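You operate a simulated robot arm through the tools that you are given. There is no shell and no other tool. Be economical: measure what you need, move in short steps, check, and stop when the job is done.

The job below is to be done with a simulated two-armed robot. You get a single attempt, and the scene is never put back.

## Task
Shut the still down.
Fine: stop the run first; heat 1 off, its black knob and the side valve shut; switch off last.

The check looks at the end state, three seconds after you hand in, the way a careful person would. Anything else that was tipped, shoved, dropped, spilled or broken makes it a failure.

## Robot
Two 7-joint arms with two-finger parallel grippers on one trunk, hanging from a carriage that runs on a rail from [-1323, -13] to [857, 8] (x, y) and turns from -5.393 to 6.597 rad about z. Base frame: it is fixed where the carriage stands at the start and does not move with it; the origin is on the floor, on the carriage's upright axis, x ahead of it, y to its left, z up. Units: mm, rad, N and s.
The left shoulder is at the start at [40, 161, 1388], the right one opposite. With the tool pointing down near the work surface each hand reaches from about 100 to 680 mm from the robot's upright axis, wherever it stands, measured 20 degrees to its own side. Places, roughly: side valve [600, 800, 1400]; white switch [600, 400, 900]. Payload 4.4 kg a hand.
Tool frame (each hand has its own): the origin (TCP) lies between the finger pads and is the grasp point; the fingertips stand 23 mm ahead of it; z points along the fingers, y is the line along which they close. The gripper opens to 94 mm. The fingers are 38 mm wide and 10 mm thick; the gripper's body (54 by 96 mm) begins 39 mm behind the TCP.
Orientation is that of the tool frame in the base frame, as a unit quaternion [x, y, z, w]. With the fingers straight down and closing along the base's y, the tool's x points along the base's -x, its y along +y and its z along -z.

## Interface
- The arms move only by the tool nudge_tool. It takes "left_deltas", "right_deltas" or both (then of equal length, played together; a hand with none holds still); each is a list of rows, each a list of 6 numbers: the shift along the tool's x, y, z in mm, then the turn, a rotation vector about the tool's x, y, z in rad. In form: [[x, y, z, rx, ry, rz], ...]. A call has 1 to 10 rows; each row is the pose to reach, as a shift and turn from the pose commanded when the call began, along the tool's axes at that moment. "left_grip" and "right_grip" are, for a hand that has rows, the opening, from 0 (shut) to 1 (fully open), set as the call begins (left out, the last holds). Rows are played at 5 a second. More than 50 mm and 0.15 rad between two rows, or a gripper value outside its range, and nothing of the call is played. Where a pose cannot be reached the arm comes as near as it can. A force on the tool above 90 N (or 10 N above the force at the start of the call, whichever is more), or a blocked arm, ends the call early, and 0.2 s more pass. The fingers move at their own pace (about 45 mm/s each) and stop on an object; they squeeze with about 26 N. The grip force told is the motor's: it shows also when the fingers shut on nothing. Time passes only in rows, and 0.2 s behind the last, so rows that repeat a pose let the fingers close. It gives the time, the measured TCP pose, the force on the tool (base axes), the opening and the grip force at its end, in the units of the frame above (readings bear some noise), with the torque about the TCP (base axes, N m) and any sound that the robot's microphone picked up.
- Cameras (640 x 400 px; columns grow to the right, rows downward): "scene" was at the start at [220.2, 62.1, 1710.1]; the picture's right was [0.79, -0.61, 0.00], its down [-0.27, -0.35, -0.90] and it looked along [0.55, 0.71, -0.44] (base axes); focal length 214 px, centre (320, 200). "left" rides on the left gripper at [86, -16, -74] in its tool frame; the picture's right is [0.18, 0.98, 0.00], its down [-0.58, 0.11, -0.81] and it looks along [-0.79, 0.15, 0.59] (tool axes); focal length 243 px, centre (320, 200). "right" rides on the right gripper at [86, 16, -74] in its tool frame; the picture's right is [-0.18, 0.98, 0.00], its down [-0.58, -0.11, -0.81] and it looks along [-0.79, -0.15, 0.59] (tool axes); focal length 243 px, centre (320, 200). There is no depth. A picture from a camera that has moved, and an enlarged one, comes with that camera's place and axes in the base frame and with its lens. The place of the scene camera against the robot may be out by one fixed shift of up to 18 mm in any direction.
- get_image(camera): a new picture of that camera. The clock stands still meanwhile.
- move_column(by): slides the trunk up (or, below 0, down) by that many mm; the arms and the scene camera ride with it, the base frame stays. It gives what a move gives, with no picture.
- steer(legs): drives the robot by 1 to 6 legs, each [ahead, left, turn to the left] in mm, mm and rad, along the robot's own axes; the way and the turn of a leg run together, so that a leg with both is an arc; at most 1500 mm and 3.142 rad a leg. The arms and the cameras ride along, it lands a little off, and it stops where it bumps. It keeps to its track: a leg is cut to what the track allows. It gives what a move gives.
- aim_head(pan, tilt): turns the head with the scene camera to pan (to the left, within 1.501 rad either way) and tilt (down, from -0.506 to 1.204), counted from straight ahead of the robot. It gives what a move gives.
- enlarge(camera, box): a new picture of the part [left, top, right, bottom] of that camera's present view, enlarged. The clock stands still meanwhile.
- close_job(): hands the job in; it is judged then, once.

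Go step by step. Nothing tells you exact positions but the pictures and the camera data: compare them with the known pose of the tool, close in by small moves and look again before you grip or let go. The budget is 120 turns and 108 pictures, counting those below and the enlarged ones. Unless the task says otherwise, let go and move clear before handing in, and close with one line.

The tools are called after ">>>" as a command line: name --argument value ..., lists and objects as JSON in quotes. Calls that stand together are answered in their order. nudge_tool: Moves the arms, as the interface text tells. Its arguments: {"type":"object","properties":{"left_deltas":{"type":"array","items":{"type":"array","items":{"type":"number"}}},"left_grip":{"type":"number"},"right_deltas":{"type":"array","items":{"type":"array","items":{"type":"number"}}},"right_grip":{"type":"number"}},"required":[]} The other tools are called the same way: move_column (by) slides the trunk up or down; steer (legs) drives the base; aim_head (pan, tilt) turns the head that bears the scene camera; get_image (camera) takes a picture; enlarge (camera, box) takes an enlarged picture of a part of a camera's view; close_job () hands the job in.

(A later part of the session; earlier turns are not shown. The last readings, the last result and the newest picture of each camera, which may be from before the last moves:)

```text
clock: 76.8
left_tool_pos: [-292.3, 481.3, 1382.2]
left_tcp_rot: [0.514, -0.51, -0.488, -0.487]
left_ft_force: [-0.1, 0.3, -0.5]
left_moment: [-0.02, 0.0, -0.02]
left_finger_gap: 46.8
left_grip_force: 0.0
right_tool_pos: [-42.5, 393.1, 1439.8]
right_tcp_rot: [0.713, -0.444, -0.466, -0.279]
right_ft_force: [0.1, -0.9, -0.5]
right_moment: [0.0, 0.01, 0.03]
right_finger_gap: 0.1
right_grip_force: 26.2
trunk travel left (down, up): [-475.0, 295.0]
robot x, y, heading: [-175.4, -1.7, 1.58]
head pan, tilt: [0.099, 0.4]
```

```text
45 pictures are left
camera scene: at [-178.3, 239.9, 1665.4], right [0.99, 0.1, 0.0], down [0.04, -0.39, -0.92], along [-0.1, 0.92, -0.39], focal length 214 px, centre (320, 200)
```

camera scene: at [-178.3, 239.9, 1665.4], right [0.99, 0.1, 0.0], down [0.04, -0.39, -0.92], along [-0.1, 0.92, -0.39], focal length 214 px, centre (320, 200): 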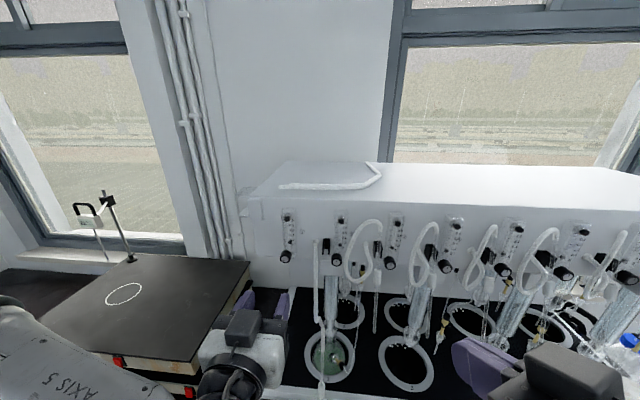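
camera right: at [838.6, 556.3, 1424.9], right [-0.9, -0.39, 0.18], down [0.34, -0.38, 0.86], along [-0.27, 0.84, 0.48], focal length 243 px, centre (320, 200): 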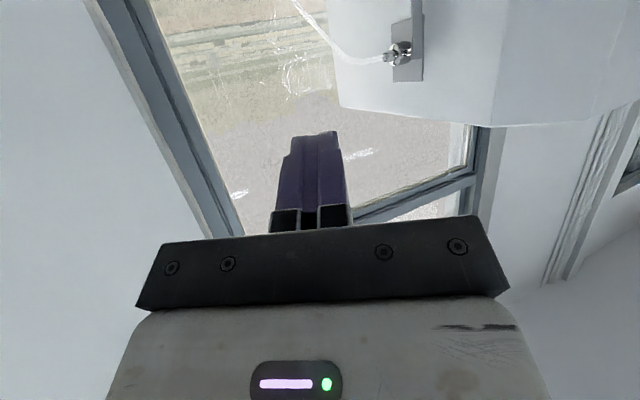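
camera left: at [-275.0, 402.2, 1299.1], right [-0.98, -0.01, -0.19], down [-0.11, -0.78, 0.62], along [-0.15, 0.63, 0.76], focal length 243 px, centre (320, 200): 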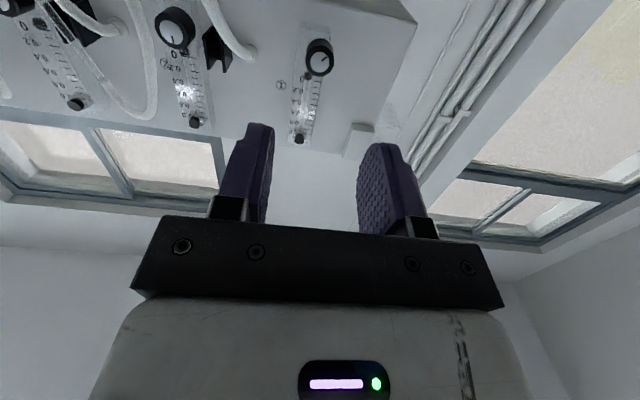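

Triangulating both cameras gives the knob front at (−291, 605, 1373). Before approaching I'll level the tool and test in free space how far the wrist can roll clockwise.

>>> nudge_tool --left_deltas '[[0, 0, 0, 0, -0.05, 0]]'

>>> nudge_tool --left_deltas '[[0, 0, 0, 0, 0, 0.15], [0, 0, 0, 0, 0, 0.3], [0, 0, 0, 0, 0, 0.45], [0, 0, 0, 0, 0, 0.6], [0, 0, 0, 0, 0, 0.75], [0, 0, 0, 0, 0, 0.9], [0, 0, 0, 0, 0, 1.05], [0, 0, 0, 0, 0, 1.2], [0, 0, 0, 0, 0, 1.35], [0, 0, 0, 0, 0, 1.5]]'

>>> get_image --camera "left"

```text
clock: 77.2
left_tool_pos: [-292.9, 482.1, 1380.3]
left_tcp_rot: [0.501, -0.499, -0.501, -0.499]
left_ft_force: [0.1, 0.3, 0.1]
left_moment: [-0.03, 0.02, 0.01]
left_finger_gap: 47.1
left_grip_force: 0.1
right_tool_pos: [-43.9, 391.8, 1439.6]
right_tcp_rot: [0.713, -0.443, -0.466, -0.279]
right_ft_force: [0.0, 0.2, 0.5]
right_moment: [-0.02, 0.02, 0.0]
right_finger_gap: 0.0
right_grip_force: 25.9
trunk travel left (down, up): [-475.0, 295.0]
robot x, y, heading: [-173.4, -3.9, 1.574]
head pan, tilt: [0.099, 0.4]
```

```text
clock: 79.4
left_tool_pos: [-293.6, 482.3, 1381.9]
left_tcp_rot: [-0.026, 0.707, 0.706, 0.023]
left_ft_force: [0.9, 1.1, 0.1]
left_moment: [0.01, 0.05, -0.05]
left_finger_gap: 47.3
left_grip_force: 0.0
right_tool_pos: [-43.6, 393.1, 1439.9]
right_tcp_rot: [0.713, -0.444, -0.466, -0.279]
right_ft_force: [0.1, -0.7, 0.5]
right_moment: [-0.01, -0.01, 0.04]
right_finger_gap: 0.0
right_grip_force: 25.7
trunk travel left (down, up): [-475.0, 295.0]
robot x, y, heading: [-172.4, -1.7, 1.574]
head pan, tilt: [0.099, 0.4]
```

```text
44 pictures are left
camera left: at [-377.0, 406.2, 1359.4], right [-0.25, 0.0, 0.97], down [0.58, -0.8, 0.15], along [0.78, 0.6, 0.2], focal length 243 px, centre (320, 200)
```

left: 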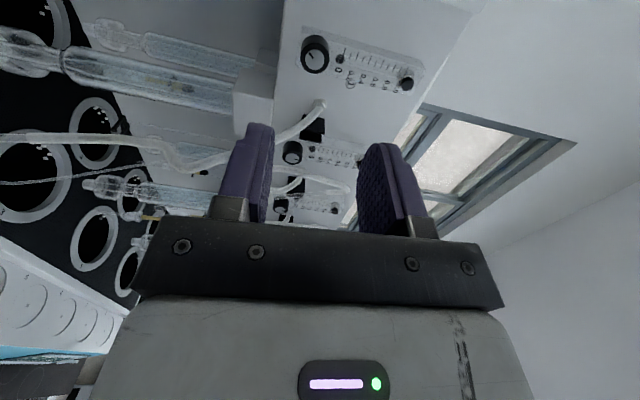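

+1.5 rad is fine; testing further to +2.4.

>>> nudge_tool --left_deltas '[[0, 0, 0, 0, 0, 0.15], [0, 0, 0, 0, 0, 0.3], [0, 0, 0, 0, 0, 0.45], [0, 0, 0, 0, 0, 0.6], [0, 0, 0, 0, 0, 0.75], [0, 0, 0, 0, 0, 0.9]]'

```text
clock: 80.8
left_tool_pos: [-294.2, 481.7, 1381.2]
left_tcp_rot: [0.284, 0.648, 0.646, -0.288]
left_ft_force: [-0.3, 0.9, 0.4]
left_moment: [-0.02, 0.03, -0.01]
left_finger_gap: 47.1
left_grip_force: 0.1
right_tool_pos: [-44.1, 392.1, 1440.4]
right_tcp_rot: [0.713, -0.443, -0.467, -0.279]
right_ft_force: [0.2, -0.7, 0.6]
right_moment: [0.02, -0.02, 0.0]
right_finger_gap: 0.1
right_grip_force: 25.4
trunk travel left (down, up): [-475.0, 295.0]
robot x, y, heading: [-171.6, -4.0, 1.576]
head pan, tilt: [0.099, 0.4]
```

The full clockwise range is available in one go. I'll roll back and move to a standoff in front of the knob.

>>> nudge_tool --left_deltas '[[0, 0, 0, 0, 0, -0.15], [0, 0, 0, 0, 0, -0.3], [0, 0, 0, 0, 0, -0.45], [0, 0, 0, 0, 0, -0.6], [0, 0, 0, 0, 0, -0.75], [0, 0, 0, 0, 0, -0.9], [0, 0, 0, 0, 0, -1.05], [0, 0, 0, 0, 0, -1.2], [0, 0, 0, 0, 0, -1.35], [0, 0, 0, 0, 0, -1.5]]'

>>> nudge_tool --left_deltas '[[0, 0, 0, 0, 0, -0.15], [0, 0, 0, 0, 0, -0.3], [0, 0, 0, 0, 0, -0.45], [0, 0, 0, 0, 0, -0.6], [0, 0, 0, 0, 0, -0.75], [0, 0, 0, 0, 0, -0.9]]'

>>> nudge_tool --left_deltas '[[4, -1, 35, 0, 0, 0], [7, -2, 70, 0, 0, 0], [7, -2, 70, 0, 0, 0]]'

>>> get_image --camera "left"

>>> enlarge --camera "scene" --box '[210, 200, 370, 320]'

```text
clock: 83.0
left_tool_pos: [-292.5, 482.9, 1380.9]
left_tcp_rot: [-0.236, 0.666, 0.668, 0.232]
left_ft_force: [-0.2, 0.0, 0.2]
left_moment: [0.0, 0.01, 0.01]
left_finger_gap: 47.1
left_grip_force: 0.1
right_tool_pos: [-43.6, 392.3, 1439.5]
right_tcp_rot: [0.713, -0.443, -0.467, -0.279]
right_ft_force: [-0.5, -0.1, 1.4]
right_moment: [0.0, 0.01, -0.01]
right_finger_gap: 0.0
right_grip_force: 25.8
trunk travel left (down, up): [-475.0, 295.0]
robot x, y, heading: [-173.4, -2.6, 1.572]
head pan, tilt: [0.099, 0.4]
```

```text
clock: 84.4
left_tool_pos: [-292.4, 483.3, 1380.0]
left_tcp_rot: [0.503, -0.497, -0.501, -0.499]
left_ft_force: [0.1, -0.6, 0.5]
left_moment: [0.01, 0.0, -0.01]
left_finger_gap: 46.9
left_grip_force: 0.0
right_tool_pos: [-44.0, 393.5, 1440.4]
right_tcp_rot: [0.713, -0.443, -0.467, -0.279]
right_ft_force: [0.0, 0.3, -0.8]
right_moment: [0.0, 0.02, -0.01]
right_finger_gap: 0.1
right_grip_force: 26.0
trunk travel left (down, up): [-475.0, 295.0]
robot x, y, heading: [-173.7, -1.7, 1.571]
head pan, tilt: [0.099, 0.4]
```

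```text
clock: 85.2
left_tool_pos: [-292.2, 553.0, 1374.4]
left_tcp_rot: [0.502, -0.498, -0.501, -0.498]
left_ft_force: [-0.6, -1.3, 0.4]
left_moment: [0.0, 0.01, -0.03]
left_finger_gap: 47.0
left_grip_force: 0.0
right_tool_pos: [-43.3, 392.6, 1439.4]
right_tcp_rot: [0.713, -0.444, -0.466, -0.279]
right_ft_force: [-0.1, 0.4, 0.4]
right_moment: [0.02, 0.02, 0.0]
right_finger_gap: 0.0
right_grip_force: 25.9
trunk travel left (down, up): [-475.0, 295.0]
robot x, y, heading: [-170.5, -1.0, 1.581]
head pan, tilt: [0.099, 0.4]
```

```text
43 pictures are left
camera left: at [-274.3, 477.3, 1288.2], right [-0.98, -0.01, -0.18], down [-0.1, -0.81, 0.58], along [-0.15, 0.59, 0.79], focal length 243 px, centre (320, 200)
```

left: 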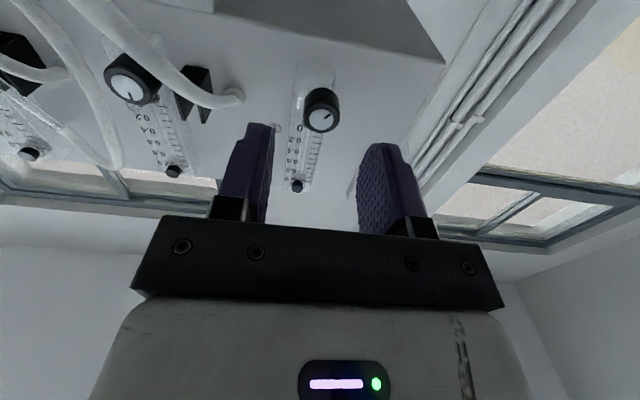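

```text
3.33 times, centred on (290, 260) of scene
camera zoom: at [-178.6, 240.0, 1665.3], right [0.99, 0.1, 0.0], down [0.04, -0.39, -0.92], along [-0.1, 0.92, -0.39], focal length 715 px, centre (420, 0)
```

zoom: 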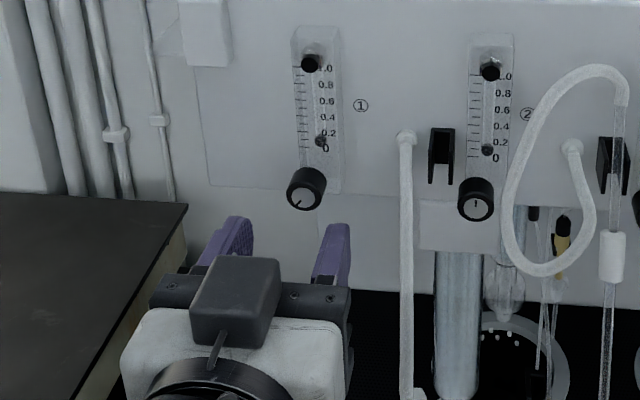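

>>> nudge_tool --left_deltas '[[0, 0, 15, 0, 0, 0], [0, 0, 28, 0, 0, 0]]'

>>> get_image --camera "left"

>>> enlarge --camera "scene" --box '[240, 210, 340, 285]'

```text
clock: 85.8
left_tool_pos: [-291.8, 580.7, 1375.1]
left_tcp_rot: [-0.501, 0.498, 0.502, 0.499]
left_ft_force: [-0.7, -0.6, 0.5]
left_moment: [0.0, -0.02, 0.02]
left_finger_gap: 46.8
left_grip_force: 0.1
right_tool_pos: [-43.9, 393.1, 1439.6]
right_tcp_rot: [0.713, -0.444, -0.466, -0.279]
right_ft_force: [-0.9, 1.0, 0.0]
right_moment: [0.02, 0.01, -0.03]
right_finger_gap: 0.1
right_grip_force: 25.7
trunk travel left (down, up): [-475.0, 295.0]
robot x, y, heading: [-174.0, -2.3, 1.579]
head pan, tilt: [0.099, 0.4]
```

```text
41 pictures are left
camera left: at [-273.4, 505.1, 1288.8], right [-0.98, -0.01, -0.18], down [-0.1, -0.81, 0.58], along [-0.15, 0.59, 0.79], focal length 243 px, centre (320, 200)
```

left: 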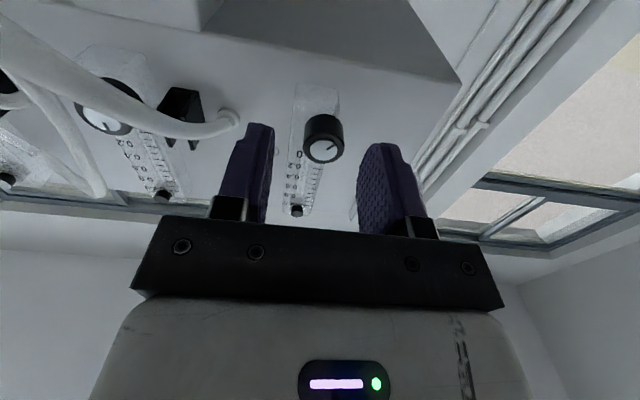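

```text
5.33 times, centred on (290, 248) of scene
camera zoom: at [-178.5, 240.0, 1665.3], right [0.99, 0.1, 0.0], down [0.04, -0.39, -0.92], along [-0.1, 0.92, -0.39], focal length 1144 px, centre (480, -53)
```

zoom: 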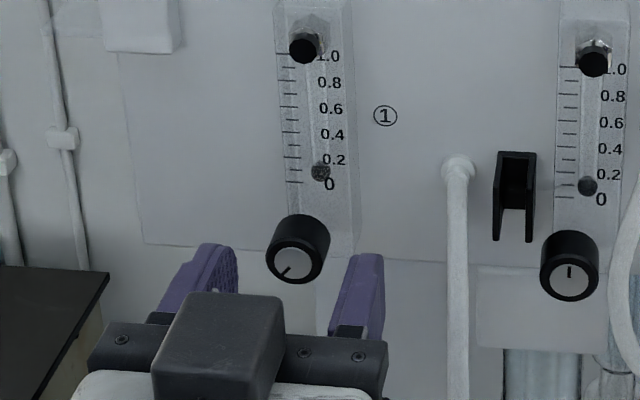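

The knob sits right on the tool axis. I'll advance 12 mm and close gently.

>>> nudge_tool --left_deltas '[[0, 0, 6, 0, 0, 0], [0, 0, 12, 0, 0, 0]]'

>>> nudge_tool --left_deltas '[[0, 0, 0, 0, 0, 0], [0, 0, 0, 0, 0, 0], [0, 0, 0, 0, 0, 0]]' --left_grip 0

>>> get_image --camera "left"

```text
clock: 86.4
left_tool_pos: [-291.7, 592.3, 1375.0]
left_tcp_rot: [0.501, -0.499, -0.501, -0.499]
left_ft_force: [0.2, 0.3, 0.4]
left_moment: [0.02, 0.0, 0.0]
left_finger_gap: 47.2
left_grip_force: 0.1
right_tool_pos: [-44.7, 393.1, 1439.7]
right_tcp_rot: [0.713, -0.443, -0.467, -0.279]
right_ft_force: [0.1, 0.4, 0.2]
right_moment: [-0.02, -0.02, 0.05]
right_finger_gap: 0.0
right_grip_force: 26.0
trunk travel left (down, up): [-475.0, 295.0]
robot x, y, heading: [-171.1, 1.4, 1.572]
head pan, tilt: [0.099, 0.4]
```

```text
clock: 87.2
left_tool_pos: [-294.1, 591.2, 1374.5]
left_tcp_rot: [0.502, -0.499, -0.501, -0.498]
left_ft_force: [-8.7, -1.0, -2.0]
left_moment: [0.29, -0.01, 0.41]
left_finger_gap: 22.4
left_grip_force: 44.8
right_tool_pos: [-45.0, 392.9, 1438.9]
right_tcp_rot: [0.712, -0.444, -0.466, -0.28]
right_ft_force: [0.4, 0.1, 0.3]
right_moment: [0.03, 0.01, -0.01]
right_finger_gap: 0.0
right_grip_force: 26.0
trunk travel left (down, up): [-475.0, 295.0]
robot x, y, heading: [-174.5, 1.0, 1.575]
head pan, tilt: [0.099, 0.4]
```

```text
39 pictures are left
camera left: at [-275.7, 516.2, 1288.0], right [-0.98, -0.01, -0.18], down [-0.1, -0.81, 0.58], along [-0.15, 0.59, 0.79], focal length 243 px, centre (320, 200)
```

left: 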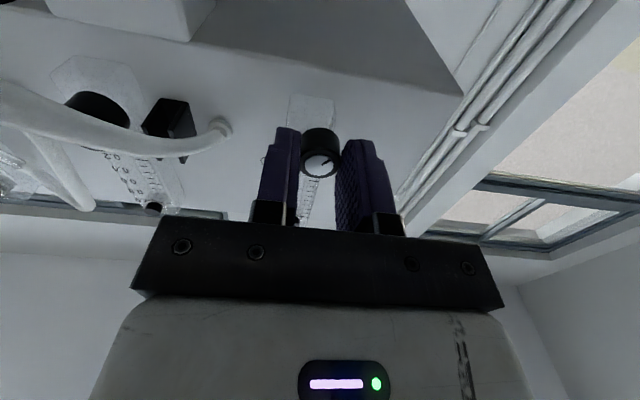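

Gripped (22 mm). The side force shows the axis is a few mm to the left; I'll relieve that and start turning clockwise.

>>> nudge_tool --left_deltas '[[0, 4, 0, 0, 0, 0], [0, 4, 0, 0, 0, 0.12], [0, 4, 0, 0, 0, 0.25], [0, 4, 0, 0, 0, 0.38]]'

>>> get_image --camera "left"

```text
clock: 88.2
left_tool_pos: [-295.0, 591.1, 1374.1]
left_tcp_rot: [-0.396, 0.585, 0.587, 0.395]
left_ft_force: [1.7, -5.3, 6.0]
left_moment: [-0.85, 0.0, 0.24]
left_finger_gap: 22.2
left_grip_force: 45.2
right_tool_pos: [-43.8, 393.4, 1438.4]
right_tcp_rot: [0.713, -0.445, -0.465, -0.28]
right_ft_force: [0.1, 1.0, 0.8]
right_moment: [0.0, 0.0, 0.0]
right_finger_gap: 0.0
right_grip_force: 26.5
trunk travel left (down, up): [-475.0, 295.0]
robot x, y, heading: [-174.9, -1.6, 1.573]
head pan, tilt: [0.099, 0.4]
```

```text
38 pictures are left
camera left: at [-310.6, 516.1, 1288.2], right [-0.98, 0.0, 0.2], down [0.12, -0.81, 0.58], along [0.15, 0.59, 0.79], focal length 243 px, centre (320, 200)
```

left: 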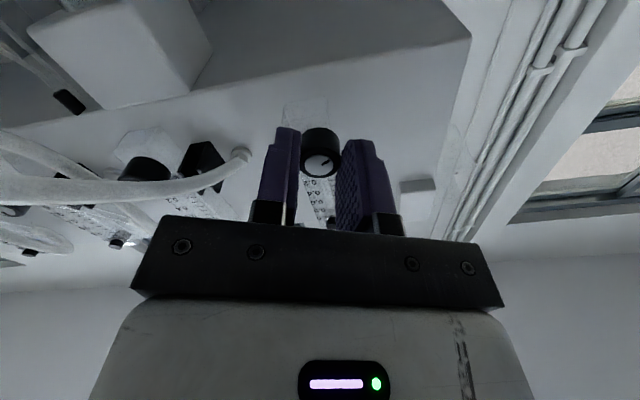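

The knob turns with the hand. Continuing clockwise.

>>> nudge_tool --left_deltas '[[0, 0, 0, 0, 0, 0.14], [0, 0, 0, 0, 0, 0.28], [0, 0, 0, 0, 0, 0.42], [0, 0, 0, 0, 0, 0.56], [0, 0, 0, 0, 0, 0.7], [0, 0, 0, 0, 0, 0.84], [0, 0, 0, 0, 0, 0.98], [0, 0, 0, 0, 0, 1.12], [0, 0, 0, 0, 0, 1.26]]'

>>> get_image --camera "left"

>>> enlarge --camera "scene" --box '[240, 200, 360, 290]'

```text
clock: 90.2
left_tool_pos: [-296.7, 592.7, 1376.8]
left_tcp_rot: [0.024, 0.704, 0.709, -0.027]
left_ft_force: [-5.9, -25.2, 32.4]
left_moment: [0.47, -0.08, -0.82]
left_finger_gap: 22.2
left_grip_force: 45.1
right_tool_pos: [-45.0, 392.9, 1438.9]
right_tcp_rot: [0.712, -0.444, -0.466, -0.279]
right_ft_force: [1.0, 0.3, -0.1]
right_moment: [-0.02, -0.01, -0.01]
right_finger_gap: 0.0
right_grip_force: 26.0
trunk travel left (down, up): [-475.0, 295.0]
robot x, y, heading: [-170.5, -3.0, 1.572]
head pan, tilt: [0.099, 0.4]
```

```text
37 pictures are left
camera left: at [-382.6, 515.9, 1366.8], right [-0.11, -0.01, 0.99], down [0.59, -0.8, 0.06], along [0.8, 0.59, 0.1], focal length 243 px, centre (320, 200)
```

left: 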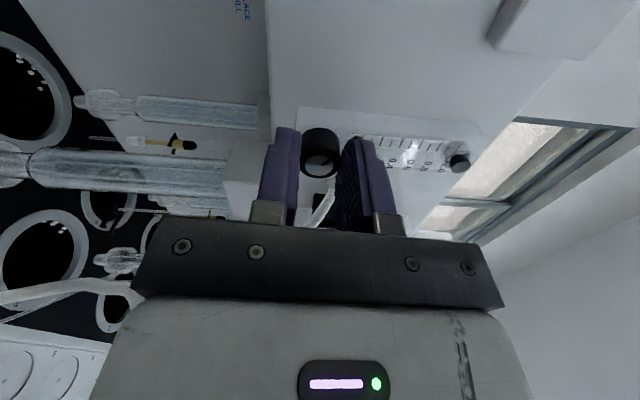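

```text
4.44 times, centred on (300, 245) of scene
camera zoom: at [-179.3, 239.8, 1665.4], right [0.99, 0.11, 0.0], down [0.04, -0.39, -0.92], along [-0.1, 0.92, -0.39], focal length 953 px, centre (409, 0)
```

zoom: 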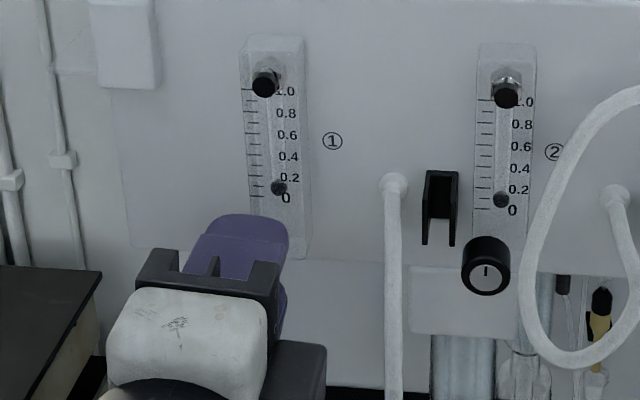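

The axis is a few mm higher than my tool line (32 N up). I'll relieve that, then finish the remaining ~0.7 rad.

>>> nudge_tool --left_deltas '[[0, 2, -1, 0, 0, 0], [0, 4, -2, 0, 0, 0], [0, 4, -2, 0, 0, 0.12], [0, 4, -2, 0, 0, 0.24], [0, 4, -2, 0, 0, 0.36]]'

>>> get_image --camera "left"

```text
clock: 91.4
left_tool_pos: [-296.5, 590.7, 1378.5]
left_tcp_rot: [0.15, 0.691, 0.69, -0.154]
left_ft_force: [-0.3, 7.1, 13.0]
left_moment: [0.34, -0.06, 0.79]
left_finger_gap: 22.2
left_grip_force: 45.1
right_tool_pos: [-44.6, 395.0, 1438.6]
right_tcp_rot: [0.713, -0.443, -0.466, -0.279]
right_ft_force: [-0.1, 0.7, 0.3]
right_moment: [0.01, 0.0, 0.0]
right_finger_gap: 0.0
right_grip_force: 25.8
trunk travel left (down, up): [-475.0, 295.0]
robot x, y, heading: [-176.0, -0.2, 1.574]
head pan, tilt: [0.099, 0.4]
```

```text
35 pictures are left
camera left: at [-380.0, 515.7, 1399.8], right [0.24, 0.0, 0.97], down [0.58, -0.8, -0.14], along [0.78, 0.6, -0.2], focal length 243 px, centre (320, 200)
```

left: 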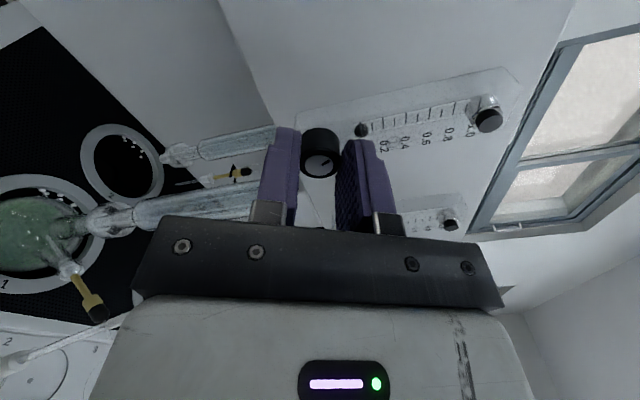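

>>> nudge_tool --left_deltas '[[0, 1, 0, 0, 0, 0.1], [0, 1, 0, 0, 0, 0.2], [0, 1, 0, 0, 0, 0.3], [0, 1, 0, 0, 0, 0.38]]'

>>> enlarge --camera "left" --box '[270, 110, 380, 200]'

```text
clock: 92.4
left_tool_pos: [-296.5, 591.3, 1379.2]
left_tcp_rot: [0.276, 0.651, 0.649, -0.281]
left_ft_force: [-1.0, 11.7, 5.6]
left_moment: [-0.18, 0.01, 0.04]
left_finger_gap: 22.2
left_grip_force: 45.6
right_tool_pos: [-44.8, 393.2, 1439.9]
right_tcp_rot: [0.713, -0.443, -0.466, -0.279]
right_ft_force: [0.1, -0.7, -0.9]
right_moment: [0.02, -0.02, -0.02]
right_finger_gap: 0.2
right_grip_force: 26.0
trunk travel left (down, up): [-475.0, 295.0]
robot x, y, heading: [-168.8, -2.3, 1.58]
head pan, tilt: [0.099, 0.4]
```

```text
4.44 times, centred on (325, 155) of left
camera zoom: at [-365.6, 515.9, 1430.8], right [0.59, 0.0, 0.81], down [0.48, -0.8, -0.35], along [0.65, 0.59, -0.47], focal length 1078 px, centre (298, 400)
```

zoom: 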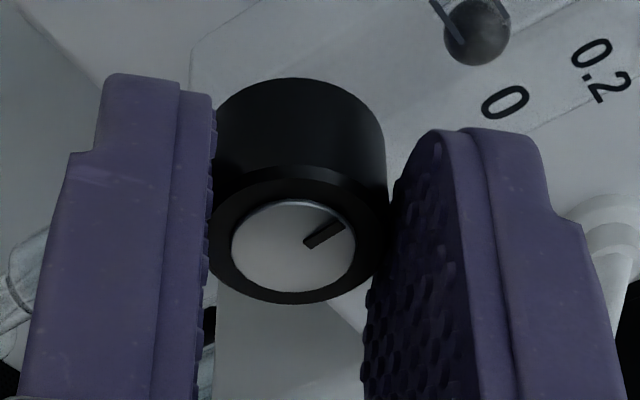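

The pointer now works out about 8° short of straight up. I'll add a final +0.14 rad.

>>> nudge_tool --left_deltas '[[0, 0, -0.5, 0, 0, 0.07], [0, 0, -1, 0, 0, 0.14], [0, 0, -1, 0, 0, 0.15]]'

>>> enlarge --camera "left" --box '[270, 110, 380, 200]'

```text
clock: 93.2
left_tool_pos: [-294.5, 590.7, 1379.8]
left_tcp_rot: [0.324, 0.628, 0.627, -0.328]
left_ft_force: [-1.7, 20.8, -0.2]
left_moment: [0.21, -0.6, 0.18]
left_finger_gap: 22.4
left_grip_force: 44.9
right_tool_pos: [-43.4, 393.6, 1439.6]
right_tcp_rot: [0.713, -0.443, -0.466, -0.28]
right_ft_force: [0.4, -0.6, 0.8]
right_moment: [-0.01, -0.03, 0.03]
right_finger_gap: 0.1
right_grip_force: 26.3
trunk travel left (down, up): [-475.0, 295.0]
robot x, y, heading: [-171.2, -2.9, 1.573]
head pan, tilt: [0.099, 0.4]
```

```text
4.44 times, centred on (325, 155) of left
camera zoom: at [-356.5, 515.4, 1440.9], right [0.7, 0.0, 0.71], down [0.43, -0.8, -0.41], along [0.57, 0.6, -0.56], focal length 1078 px, centre (298, 400)
```

zoom: 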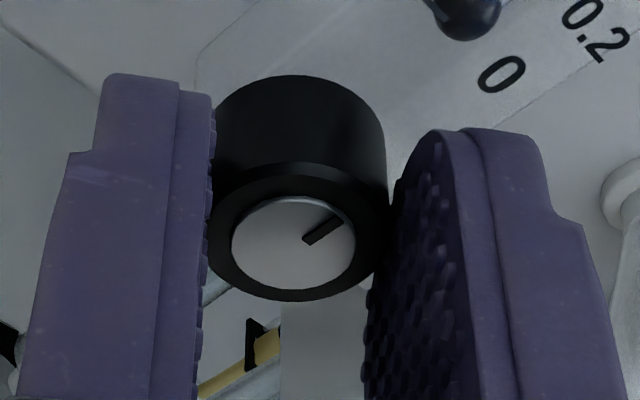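

The pointer is straight up with stop torque (−0.6 N·m), so the knob is shut. I'll release it and back away.

>>> nudge_tool --left_deltas '[[0, 0, 0, 0, 0, 0], [0, 0, 0, 0, 0, 0], [0, 0, -1, 0, 0, 0], [0, 0, -20, 0, 0, 0], [0, 0, -50, 0, 0, 0], [0, 0, -90, 0, 0, 0], [0, 0, -130, 0, 0, 0]]' --left_grip 0.45

>>> enlarge --camera "scene" --box '[240, 200, 360, 290]'

```text
clock: 94.8
left_tool_pos: [-293.7, 459.0, 1377.0]
left_tcp_rot: [0.324, 0.628, 0.626, -0.328]
left_ft_force: [0.8, 0.0, -0.6]
left_moment: [0.0, 0.02, 0.0]
left_finger_gap: 42.5
left_grip_force: 0.1
right_tool_pos: [-43.8, 392.1, 1440.2]
right_tcp_rot: [0.713, -0.443, -0.466, -0.279]
right_ft_force: [-0.5, 0.8, 0.4]
right_moment: [-0.01, -0.02, 0.0]
right_finger_gap: 0.0
right_grip_force: 26.3
trunk travel left (down, up): [-475.0, 295.0]
robot x, y, heading: [-172.2, -0.4, 1.576]
head pan, tilt: [0.099, 0.4]
```

```text
4.44 times, centred on (300, 245) of scene
camera zoom: at [-178.5, 239.9, 1665.2], right [0.99, 0.1, 0.0], down [0.04, -0.39, -0.92], along [-0.1, 0.92, -0.39], focal length 953 px, centre (409, 0)
```

zoom: 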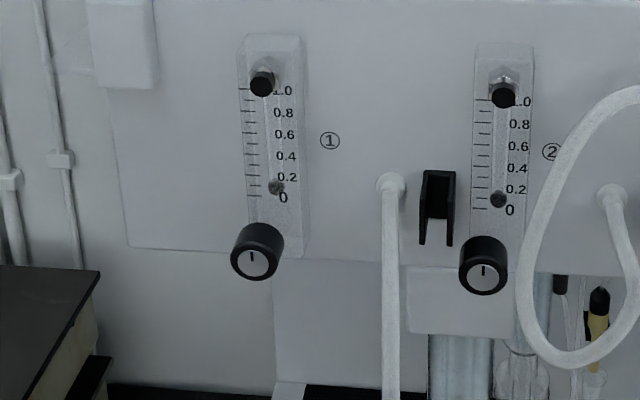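

Knob ① matches the closed ones. I'll un-roll and park the left hand, then drive back to the switch.

>>> nudge_tool --left_deltas '[[0, 0, 0, 0, 0, -0.15], [0, 0, 0, 0, 0, -0.3], [0, 0, 0, 0, 0, -0.45], [0, 0, 0, 0, 0, -0.6], [0, 0, 0, 0, 0, -0.75], [0, 0, 0, 0, 0, -0.9], [0, 0, 0, 0, 0, -1.05], [0, 0, 0, 0, 0, -1.2], [0, 0, 0, 0, 0, -1.35], [0, 0, 0, 0, 0, -1.5]]'

>>> nudge_tool --left_deltas '[[0, 0, 0, 0, 0, -0.15], [0, 0, 0, 0, 0, -0.3], [0, 0, 0, 0, 0, -0.45], [0, 0, 0, 0, 0, -0.6], [0, 0, 0, 0, 0, -0.75], [0, 0, 0, 0, 0, -0.9], [0, 0, 0, 0, 0, -1.02]]'

>>> nudge_tool --left_deltas '[[-25, 25, -14, 0, 0.149, 0], [-50, 50, -28, 0, 0.298, 0], [-75, 75, -42, 0, 0.447, 0], [-100, 100, -56, 0, 0.596, 0], [-125, 125, -70, 0, 0.745, 0], [-150, 150, -84, 0, 0.894, 0], [-175, 175, -98, 0, 1.043, 0], [-200, 200, -112, 0, 1.192, 0], [-225, 210, -126, 0, 1.341, 0], [-250, 210, -135, 0, 1.49, 0]]'

>>> get_image --camera "scene"

```text
clock: 97.0
left_tool_pos: [-294.6, 459.2, 1379.5]
left_tcp_rot: [-0.191, 0.682, 0.681, 0.189]
left_ft_force: [-0.1, -0.6, -0.5]
left_moment: [0.0, 0.0, 0.0]
left_finger_gap: 42.5
left_grip_force: 0.0
right_tool_pos: [-43.1, 393.3, 1438.5]
right_tcp_rot: [0.713, -0.444, -0.466, -0.279]
right_ft_force: [0.0, -0.1, 0.9]
right_moment: [0.01, 0.02, -0.01]
right_finger_gap: 0.1
right_grip_force: 26.2
trunk travel left (down, up): [-475.0, 295.0]
robot x, y, heading: [-171.2, -2.3, 1.576]
head pan, tilt: [0.099, 0.4]
```

```text
clock: 98.6
left_tool_pos: [-294.6, 459.3, 1378.9]
left_tcp_rot: [-0.499, 0.501, 0.502, 0.497]
left_ft_force: [-0.6, -0.2, -0.1]
left_moment: [0.01, -0.03, -0.04]
left_finger_gap: 42.3
left_grip_force: 0.1
right_tool_pos: [-42.5, 392.2, 1439.4]
right_tcp_rot: [0.713, -0.444, -0.466, -0.279]
right_ft_force: [0.2, 0.4, -0.2]
right_moment: [0.01, -0.02, -0.03]
right_finger_gap: 0.0
right_grip_force: 26.6
trunk travel left (down, up): [-475.0, 295.0]
robot x, y, heading: [-172.6, -1.4, 1.577]
head pan, tilt: [0.099, 0.4]
```

```text
clock: 100.8
left_tool_pos: [-501.8, 323.6, 1631.2]
left_tcp_rot: [0.708, -0.705, -0.03, -0.024]
left_ft_force: [-0.5, -0.3, 0.0]
left_moment: [0.03, -0.02, 0.0]
left_finger_gap: 42.3
left_grip_force: 0.1
right_tool_pos: [-44.4, 392.5, 1438.1]
right_tcp_rot: [0.713, -0.443, -0.467, -0.279]
right_ft_force: [0.7, 0.5, -0.1]
right_moment: [-0.01, -0.05, -0.01]
right_finger_gap: 0.0
right_grip_force: 26.3
trunk travel left (down, up): [-475.0, 295.0]
robot x, y, heading: [-174.3, 0.7, 1.577]
head pan, tilt: [0.099, 0.4]
```

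```text
31 pictures are left
camera scene: at [-178.5, 240.0, 1665.3], right [0.99, 0.1, 0.0], down [0.04, -0.39, -0.92], along [-0.1, 0.92, -0.39], focal length 214 px, centre (320, 200)
```

scene: 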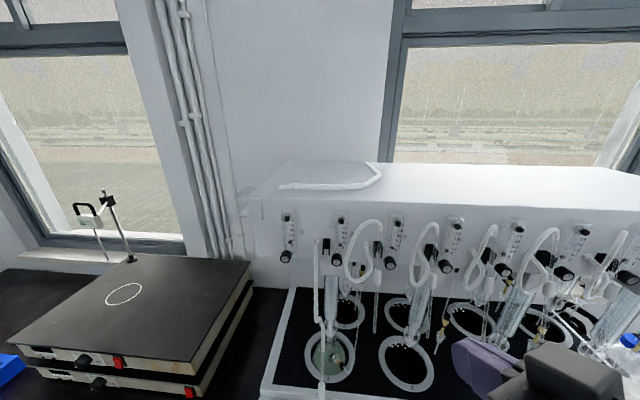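

Everything at the left end looks as before. Driving back to the switch and returning the right hand to its downward posture.

>>> steer --legs '[[0, -600, 0]]'

>>> nudge_tool --right_deltas '[[0, 0, 0, 0.114, 0, 0.051], [0, 0, 0, 0.228, 0, 0.102], [0, 0, 0, 0.342, 0, 0.153], [0, 0, 0, 0.456, 0, 0.204]]'

>>> nudge_tool --right_deltas '[[31, 3, 4, 0, 0.11, 0], [62, 5, 8, 0, 0.22, 0], [93, 8, 12, 0, 0.34, 0], [124, 10, 17, 0, 0.45, 0], [155, 12, 21, 0, 0.56, 0], [186, 15, 25, 0, 0.67, 0], [217, 17, 30, 0, 0.79, 0], [247, 20, 34, 0, 0.9, 0]]'

>>> aim_head --pan -0.2 --tilt 0.9

>>> get_image --camera "scene"

```text
clock: 104.2
left_tool_pos: [104.0, 330.0, 1631.8]
left_tcp_rot: [0.708, -0.705, -0.031, -0.026]
left_ft_force: [0.2, 0.2, -1.1]
left_moment: [-0.01, 0.0, -0.02]
left_finger_gap: 42.6
left_grip_force: 0.2
right_tool_pos: [561.9, 399.0, 1440.8]
right_tcp_rot: [0.713, -0.444, -0.466, -0.279]
right_ft_force: [0.3, 0.1, -0.2]
right_moment: [0.02, 0.01, 0.0]
right_finger_gap: 0.2
right_grip_force: 25.9
trunk travel left (down, up): [-475.0, 295.0]
robot x, y, heading: [435.6, 5.0, 1.573]
head pan, tilt: [0.099, 0.4]
```

```text
clock: 105.2
left_tool_pos: [105.8, 328.2, 1632.1]
left_tcp_rot: [0.708, -0.705, -0.031, -0.025]
left_ft_force: [-0.4, -0.1, 0.0]
left_moment: [-0.01, 0.02, 0.02]
left_finger_gap: 42.1
left_grip_force: 0.0
right_tool_pos: [562.5, 398.6, 1439.1]
right_tcp_rot: [-0.582, 0.607, 0.38, 0.386]
right_ft_force: [0.4, -0.1, -0.2]
right_moment: [0.04, 0.01, 0.0]
right_finger_gap: 0.2
right_grip_force: 26.2
trunk travel left (down, up): [-475.0, 295.0]
robot x, y, heading: [432.5, 6.6, 1.577]
head pan, tilt: [0.099, 0.4]
```

```text
clock: 107.0
left_tool_pos: [105.1, 328.5, 1631.9]
left_tcp_rot: [0.708, -0.705, -0.031, -0.025]
left_ft_force: [0.4, 0.2, -0.1]
left_moment: [0.04, 0.0, 0.02]
left_finger_gap: 42.4
left_grip_force: 0.1
right_tool_pos: [535.8, 330.6, 1200.7]
right_tcp_rot: [-0.69, 0.714, 0.086, 0.082]
right_ft_force: [0.6, 0.4, 0.9]
right_moment: [-0.01, 0.0, 0.0]
right_finger_gap: 0.0
right_grip_force: 25.4
right hand out of reach, approached as far as the arm can: row 2, 3, 4, 5, 6, 7, 8
trunk travel left (down, up): [-475.0, 295.0]
robot x, y, heading: [437.2, 1.5, 1.575]
head pan, tilt: [0.099, 0.4]
```

```text
clock: 108.0
left_tool_pos: [105.3, 328.9, 1631.0]
left_tcp_rot: [0.709, -0.705, -0.03, -0.024]
left_ft_force: [-0.3, -0.1, -0.6]
left_moment: [0.01, 0.01, -0.01]
left_finger_gap: 42.3
left_grip_force: 0.1
right_tool_pos: [534.8, 330.8, 1201.2]
right_tcp_rot: [-0.69, 0.713, 0.088, 0.083]
right_ft_force: [-0.6, 0.0, 0.2]
right_moment: [0.03, 0.03, -0.02]
right_finger_gap: 0.1
right_grip_force: 25.9
trunk travel left (down, up): [-475.0, 295.0]
robot x, y, heading: [434.0, 5.9, 1.578]
head pan, tilt: [-0.201, 0.901]
```

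```text
30 pictures are left
camera scene: at [452.1, 227.9, 1622.3], right [0.98, -0.19, 0.0], down [-0.15, -0.77, -0.62], along [0.12, 0.61, -0.78], focal length 214 px, centre (320, 200)
```

scene: 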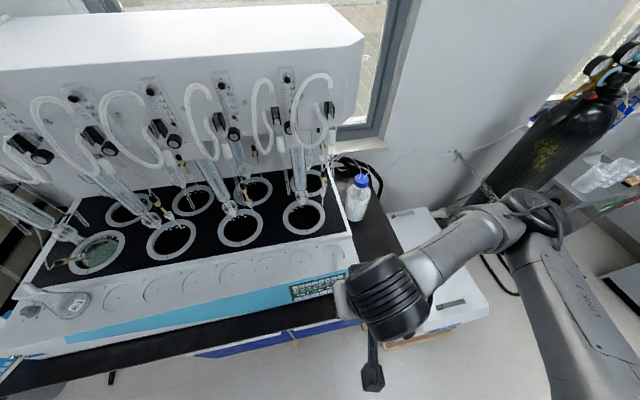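

>>> move_column --by -250

>>> nudge_tool --right_deltas '[[15, 0, -5, 0, 0, 0], [25, 15, -5, 0, 0, 0]]'

>>> get_image --camera "right"

>>> enlarge --camera "scene" --box '[270, 200, 390, 290]'

```text
clock: 110.6
left_tool_pos: [105.2, 329.5, 1381.8]
left_tcp_rot: [0.709, -0.705, -0.032, -0.025]
left_ft_force: [-0.1, -0.2, -0.1]
left_moment: [-0.05, 0.03, -0.01]
left_finger_gap: 42.3
left_grip_force: 0.0
right_tool_pos: [534.5, 330.1, 950.2]
right_tcp_rot: [-0.691, 0.713, 0.088, 0.082]
right_ft_force: [-0.5, 0.1, -0.2]
right_moment: [-0.01, 0.04, 0.01]
right_finger_gap: 0.0
right_grip_force: 26.3
trunk travel left (down, up): [-225.0, 545.0]
robot x, y, heading: [434.4, 5.5, 1.574]
head pan, tilt: [-0.201, 0.901]
```

```text
clock: 111.2
left_tool_pos: [104.1, 329.1, 1380.7]
left_tcp_rot: [0.709, -0.704, -0.032, -0.024]
left_ft_force: [-0.5, 0.7, 0.5]
left_moment: [-0.02, -0.02, -0.03]
left_finger_gap: 42.5
left_grip_force: 0.0
right_tool_pos: [510.9, 316.5, 950.8]
right_tcp_rot: [-0.69, 0.714, 0.088, 0.082]
right_ft_force: [0.4, 0.9, -0.4]
right_moment: [0.0, -0.05, -0.01]
right_finger_gap: 0.0
right_grip_force: 25.3
right hand out of reach, approached as far as the arm can: row 1, 2
trunk travel left (down, up): [-225.0, 545.0]
robot x, y, heading: [433.3, 0.6, 1.576]
head pan, tilt: [-0.201, 0.901]
```

```text
29 pictures are left
camera right: at [493.0, 215.5, 1003.7], right [-0.98, 0.21, 0.06], down [0.13, 0.37, 0.92], along [0.17, 0.91, -0.39], focal length 243 px, centre (320, 200)
```

right: 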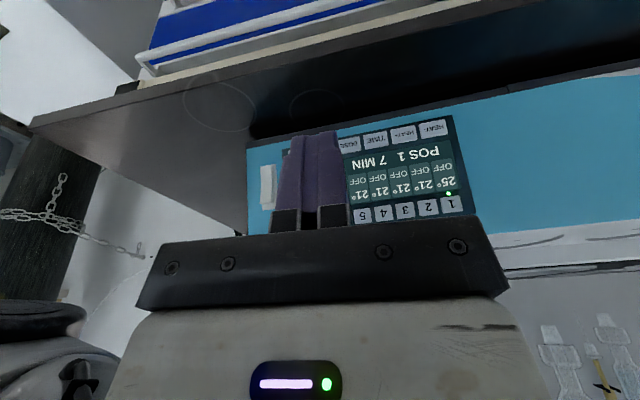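

```text
4.44 times, centred on (330, 245) of scene
camera zoom: at [451.5, 227.8, 1372.3], right [0.98, -0.19, 0.0], down [-0.15, -0.77, -0.62], along [0.12, 0.61, -0.78], focal length 953 px, centre (276, 0)
```

zoom: 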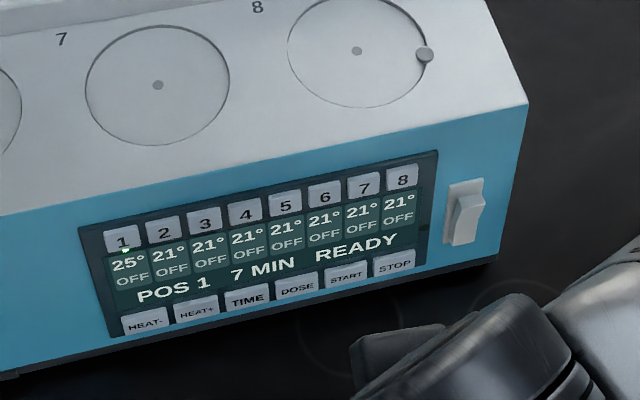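

Display is READY with all positions OFF. I'll zoom in on the rocker to see which half is pressed.

>>> enlarge --camera "scene" --box '[364, 236, 384, 260]'

>>> enlarge --camera "right" --box '[250, 150, 290, 220]'

```text
16.00 times, centred on (374, 248) of scene
camera zoom: at [451.5, 227.8, 1372.3], right [0.98, -0.19, 0.0], down [-0.15, -0.77, -0.62], along [0.12, 0.61, -0.78], focal length 3432 px, centre (-544, -568)
```

zoom: 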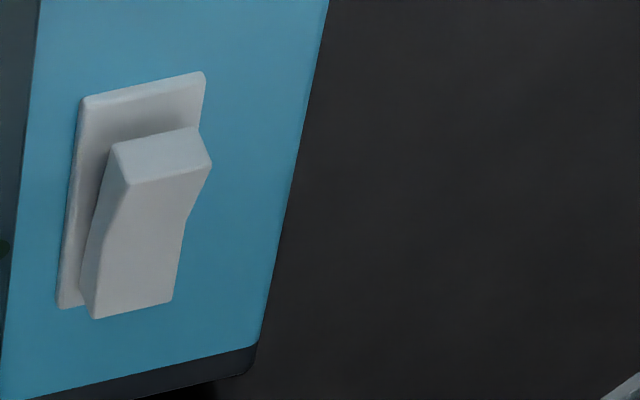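

```text
5.71 times, centred on (270, 185) of right
camera zoom: at [493.0, 215.5, 1003.7], right [-0.98, 0.21, 0.06], down [0.13, 0.37, 0.92], along [0.17, 0.91, -0.39], focal length 1386 px, centre (606, 286)
```

zoom: 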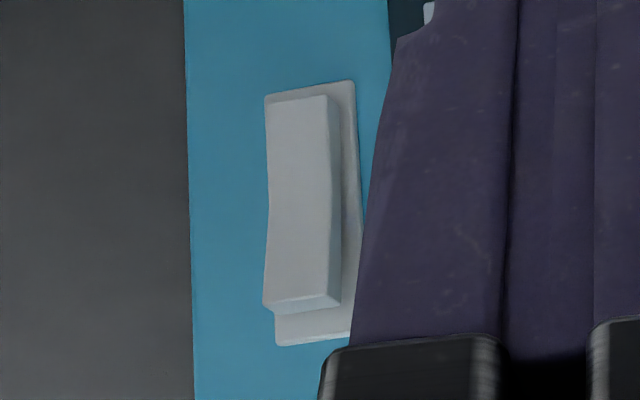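

The rocker's upper half protrudes (on), so it must be pressed at the top, around (602, 436, 895). I'll bring the fingertip to a standoff there with a bit more pitch.

>>> nudge_tool --right_deltas '[[-11, -23, 14, 0, -0.06, 0], [-22, -46, 29, 0, -0.12, 0], [-33, -70, 44, 0, -0.19, 0], [-43, -93, 58, 0, -0.25, 0], [-43, -93, 58, 0, -0.25, 0]]'

>>> get_image --camera "right"

```text
clock: 112.4
left_tool_pos: [104.7, 327.9, 1382.2]
left_tcp_rot: [0.709, -0.704, -0.033, -0.024]
left_ft_force: [-0.4, 0.4, 0.6]
left_moment: [0.01, 0.05, -0.02]
left_finger_gap: 42.3
left_grip_force: 0.1
right_tool_pos: [602.8, 392.1, 902.3]
right_tcp_rot: [-0.674, 0.697, 0.174, 0.17]
right_ft_force: [0.3, 0.3, 0.0]
right_moment: [0.01, -0.04, 0.01]
right_finger_gap: 0.0
right_grip_force: 25.7
right hand out of reach, approached as far as the arm can: row 1, 2, 3, 4, 5
trunk travel left (down, up): [-225.0, 545.0]
robot x, y, heading: [429.7, 7.3, 1.578]
head pan, tilt: [-0.201, 0.901]
```

```text
25 pictures are left
camera right: at [582.6, 280.5, 928.3], right [-0.98, 0.19, 0.1], down [0.13, 0.13, 0.98], along [0.18, 0.97, -0.15], focal length 243 px, centre (320, 200)
```

right: 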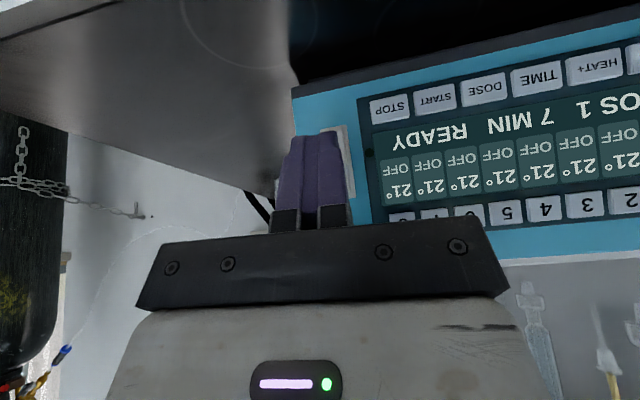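

The fingertips line up with the rocker's upper half. Pressing in gently.

>>> nudge_tool --right_deltas '[[-8.8, 3, 4.8, 0, 0, 0], [-12.3, 3, 6.7, 0, 0, 0], [-14.9, 3, 8.1, 0, 0, 0], [-17.6, 3, 9.6, 0, 0, 0], [-20.2, 3, 11, 0, 0, 0]]'

>>> get_image --camera "right"

```text
clock: 113.6
left_tool_pos: [104.0, 329.6, 1382.1]
left_tcp_rot: [0.708, -0.705, -0.031, -0.025]
left_ft_force: [0.3, -0.4, -0.8]
left_moment: [-0.01, -0.01, 0.02]
left_finger_gap: 42.4
left_grip_force: 0.0
right_tool_pos: [598.7, 414.0, 901.1]
right_tcp_rot: [-0.674, 0.698, 0.173, 0.17]
right_ft_force: [0.5, -0.2, 0.2]
right_moment: [-0.01, 0.0, -0.01]
right_finger_gap: 0.2
right_grip_force: 25.8
trunk travel left (down, up): [-225.0, 545.0]
robot x, y, heading: [433.0, 2.4, 1.573]
head pan, tilt: [-0.201, 0.901]
```

```text
24 pictures are left
camera right: at [580.6, 303.0, 926.8], right [-0.98, 0.19, 0.1], down [0.13, 0.13, 0.98], along [0.18, 0.97, -0.15], focal length 243 px, centre (320, 200)
```

right: 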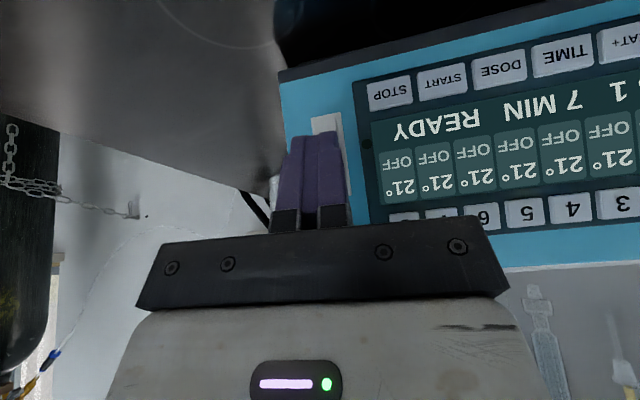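

>>> nudge_tool --right_deltas '[[-2.6, 0, 1.4, 0, 0, 0], [-5.3, 0, 2.9, 0, 0, 0], [-7.9, 0, 4.3, 0, 0, 0]]'

>>> get_image --camera "right"

```text
clock: 114.4
left_tool_pos: [103.8, 329.1, 1380.2]
left_tcp_rot: [0.709, -0.704, -0.03, -0.024]
left_ft_force: [-0.9, 0.8, 0.1]
left_moment: [0.0, 0.02, -0.01]
left_finger_gap: 42.2
left_grip_force: 0.1
right_tool_pos: [599.2, 421.2, 900.6]
right_tcp_rot: [-0.674, 0.698, 0.173, 0.17]
right_ft_force: [1.0, -9.3, 6.4]
right_moment: [0.06, 0.09, -0.02]
right_finger_gap: 0.0
right_grip_force: 26.4
trunk travel left (down, up): [-225.0, 545.0]
robot x, y, heading: [433.9, 5.4, 1.577]
head pan, tilt: [-0.201, 0.901]
```

```text
23 pictures are left
camera right: at [581.1, 310.4, 926.9], right [-0.98, 0.19, 0.1], down [0.13, 0.13, 0.98], along [0.18, 0.97, -0.15], focal length 243 px, centre (320, 200)
```

right: 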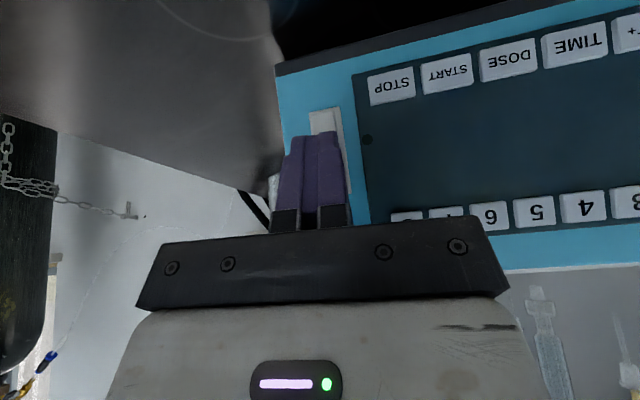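

The display has gone dark. I'll push 2–3 mm more to be sure it latches, then retreat and check.

>>> nudge_tool --right_deltas '[[-1.3, 0, 0.7, 0, 0, 0], [-2.6, 0, 1.4, 0, 0, 0]]'

>>> nudge_tool --right_deltas '[[15, 0, -8, 0, 0, 0], [50, 10, -25, 0, 0, 0], [85, 40, -45, 0, 0, 0], [90, 85, -50, 0, 0, 0], [90, 130, -50, 0, 0, 0]]'

>>> get_image --camera "scene"

>>> enlarge --camera "scene" --box '[270, 200, 390, 290]'

```text
clock: 115.0
left_tool_pos: [105.2, 327.3, 1381.9]
left_tcp_rot: [0.709, -0.705, -0.031, -0.024]
left_ft_force: [0.3, 0.9, 0.1]
left_moment: [0.02, 0.0, 0.01]
left_finger_gap: 42.4
left_grip_force: 0.0
right_tool_pos: [599.9, 422.2, 900.1]
right_tcp_rot: [-0.675, 0.698, 0.172, 0.169]
right_ft_force: [0.1, -24.7, 18.5]
right_moment: [0.26, 0.04, 0.06]
right_finger_gap: 0.0
right_grip_force: 25.8
trunk travel left (down, up): [-225.0, 545.0]
robot x, y, heading: [431.1, 4.4, 1.576]
head pan, tilt: [-0.201, 0.901]
```

```text
refused: row 3 steps farther than a row can; nothing moved
```

```text
22 pictures are left
camera scene: at [452.5, 225.4, 1371.9], right [0.98, -0.19, 0.0], down [-0.15, -0.77, -0.62], along [0.12, 0.61, -0.79], focal length 214 px, centre (320, 200)
```

scene: 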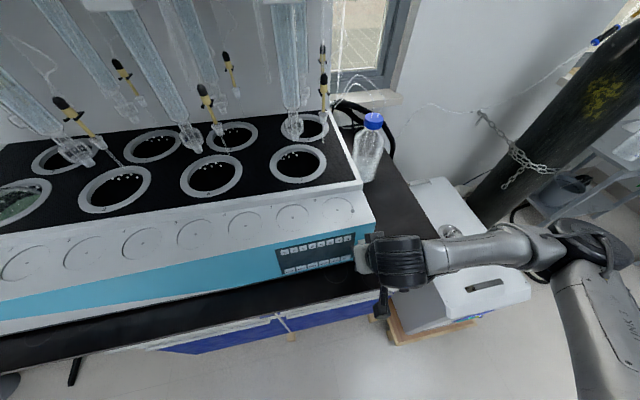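

```text
4.44 times, centred on (330, 245) of scene
camera zoom: at [452.5, 225.4, 1371.9], right [0.98, -0.19, 0.0], down [-0.15, -0.77, -0.62], along [0.12, 0.61, -0.79], focal length 953 px, centre (276, 0)
```

zoom: 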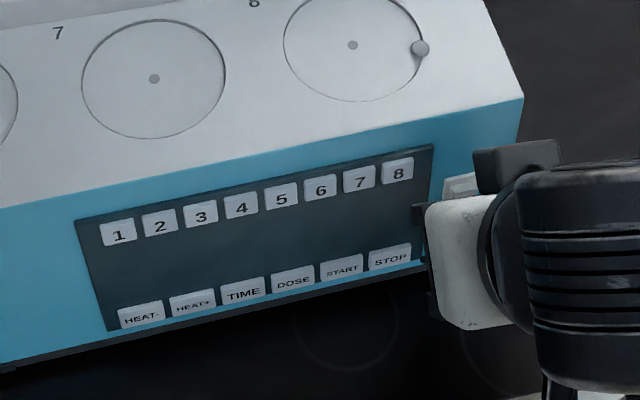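

Pressed fully, and the display is dark. I'll retreat in smaller steps, straight back first so as not to graze the rocker.

>>> nudge_tool --right_deltas '[[15, 0, -8, 0, 0, 0], [40, 0, -22, 0, 0, 0], [70, 10, -38, 0, 0, 0], [80, 45, -45, 0, 0, 0], [80, 85, -45, 0, 0, 0]]'

>>> enlarge --camera "scene" --box '[270, 200, 390, 290]'

>>> enlarge --camera "scene" --box '[354, 232, 384, 262]'

```text
clock: 116.2
left_tool_pos: [104.2, 329.4, 1381.7]
left_tcp_rot: [0.709, -0.705, -0.031, -0.024]
left_ft_force: [-0.5, 0.0, -0.3]
left_moment: [-0.01, 0.0, 0.0]
left_finger_gap: 42.5
left_grip_force: 0.0
right_tool_pos: [503.4, 346.3, 901.5]
right_tcp_rot: [-0.673, 0.698, 0.173, 0.171]
right_ft_force: [-0.7, -0.4, 0.1]
right_moment: [0.01, 0.01, -0.01]
right_finger_gap: 0.0
right_grip_force: 25.6
right hand out of reach, approached as far as the arm can: row 2, 3, 4, 5
trunk travel left (down, up): [-225.0, 545.0]
robot x, y, heading: [432.8, 5.7, 1.575]
head pan, tilt: [-0.201, 0.901]
```

```text
4.44 times, centred on (330, 245) of scene
camera zoom: at [451.3, 227.9, 1372.3], right [0.98, -0.19, 0.0], down [-0.15, -0.77, -0.62], along [0.12, 0.61, -0.78], focal length 953 px, centre (276, 0)
```

zoom: 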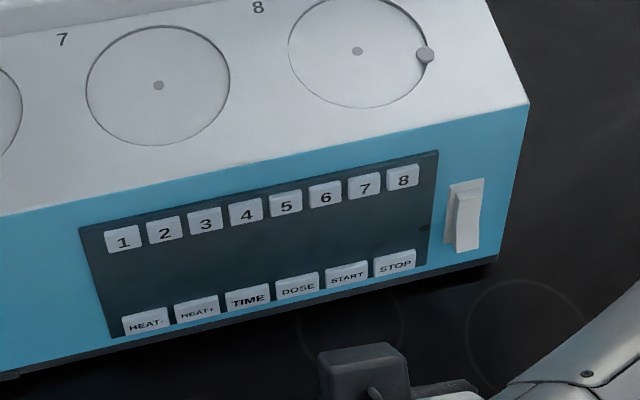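

```text
13.33 times, centred on (369, 247) of scene
camera zoom: at [451.3, 227.9, 1372.3], right [0.98, -0.19, 0.0], down [-0.15, -0.77, -0.62], along [0.12, 0.61, -0.78], focal length 2860 px, centre (-333, -427)
```

zoom: 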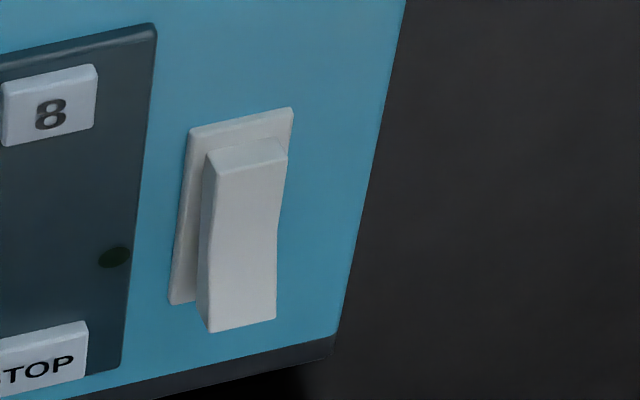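

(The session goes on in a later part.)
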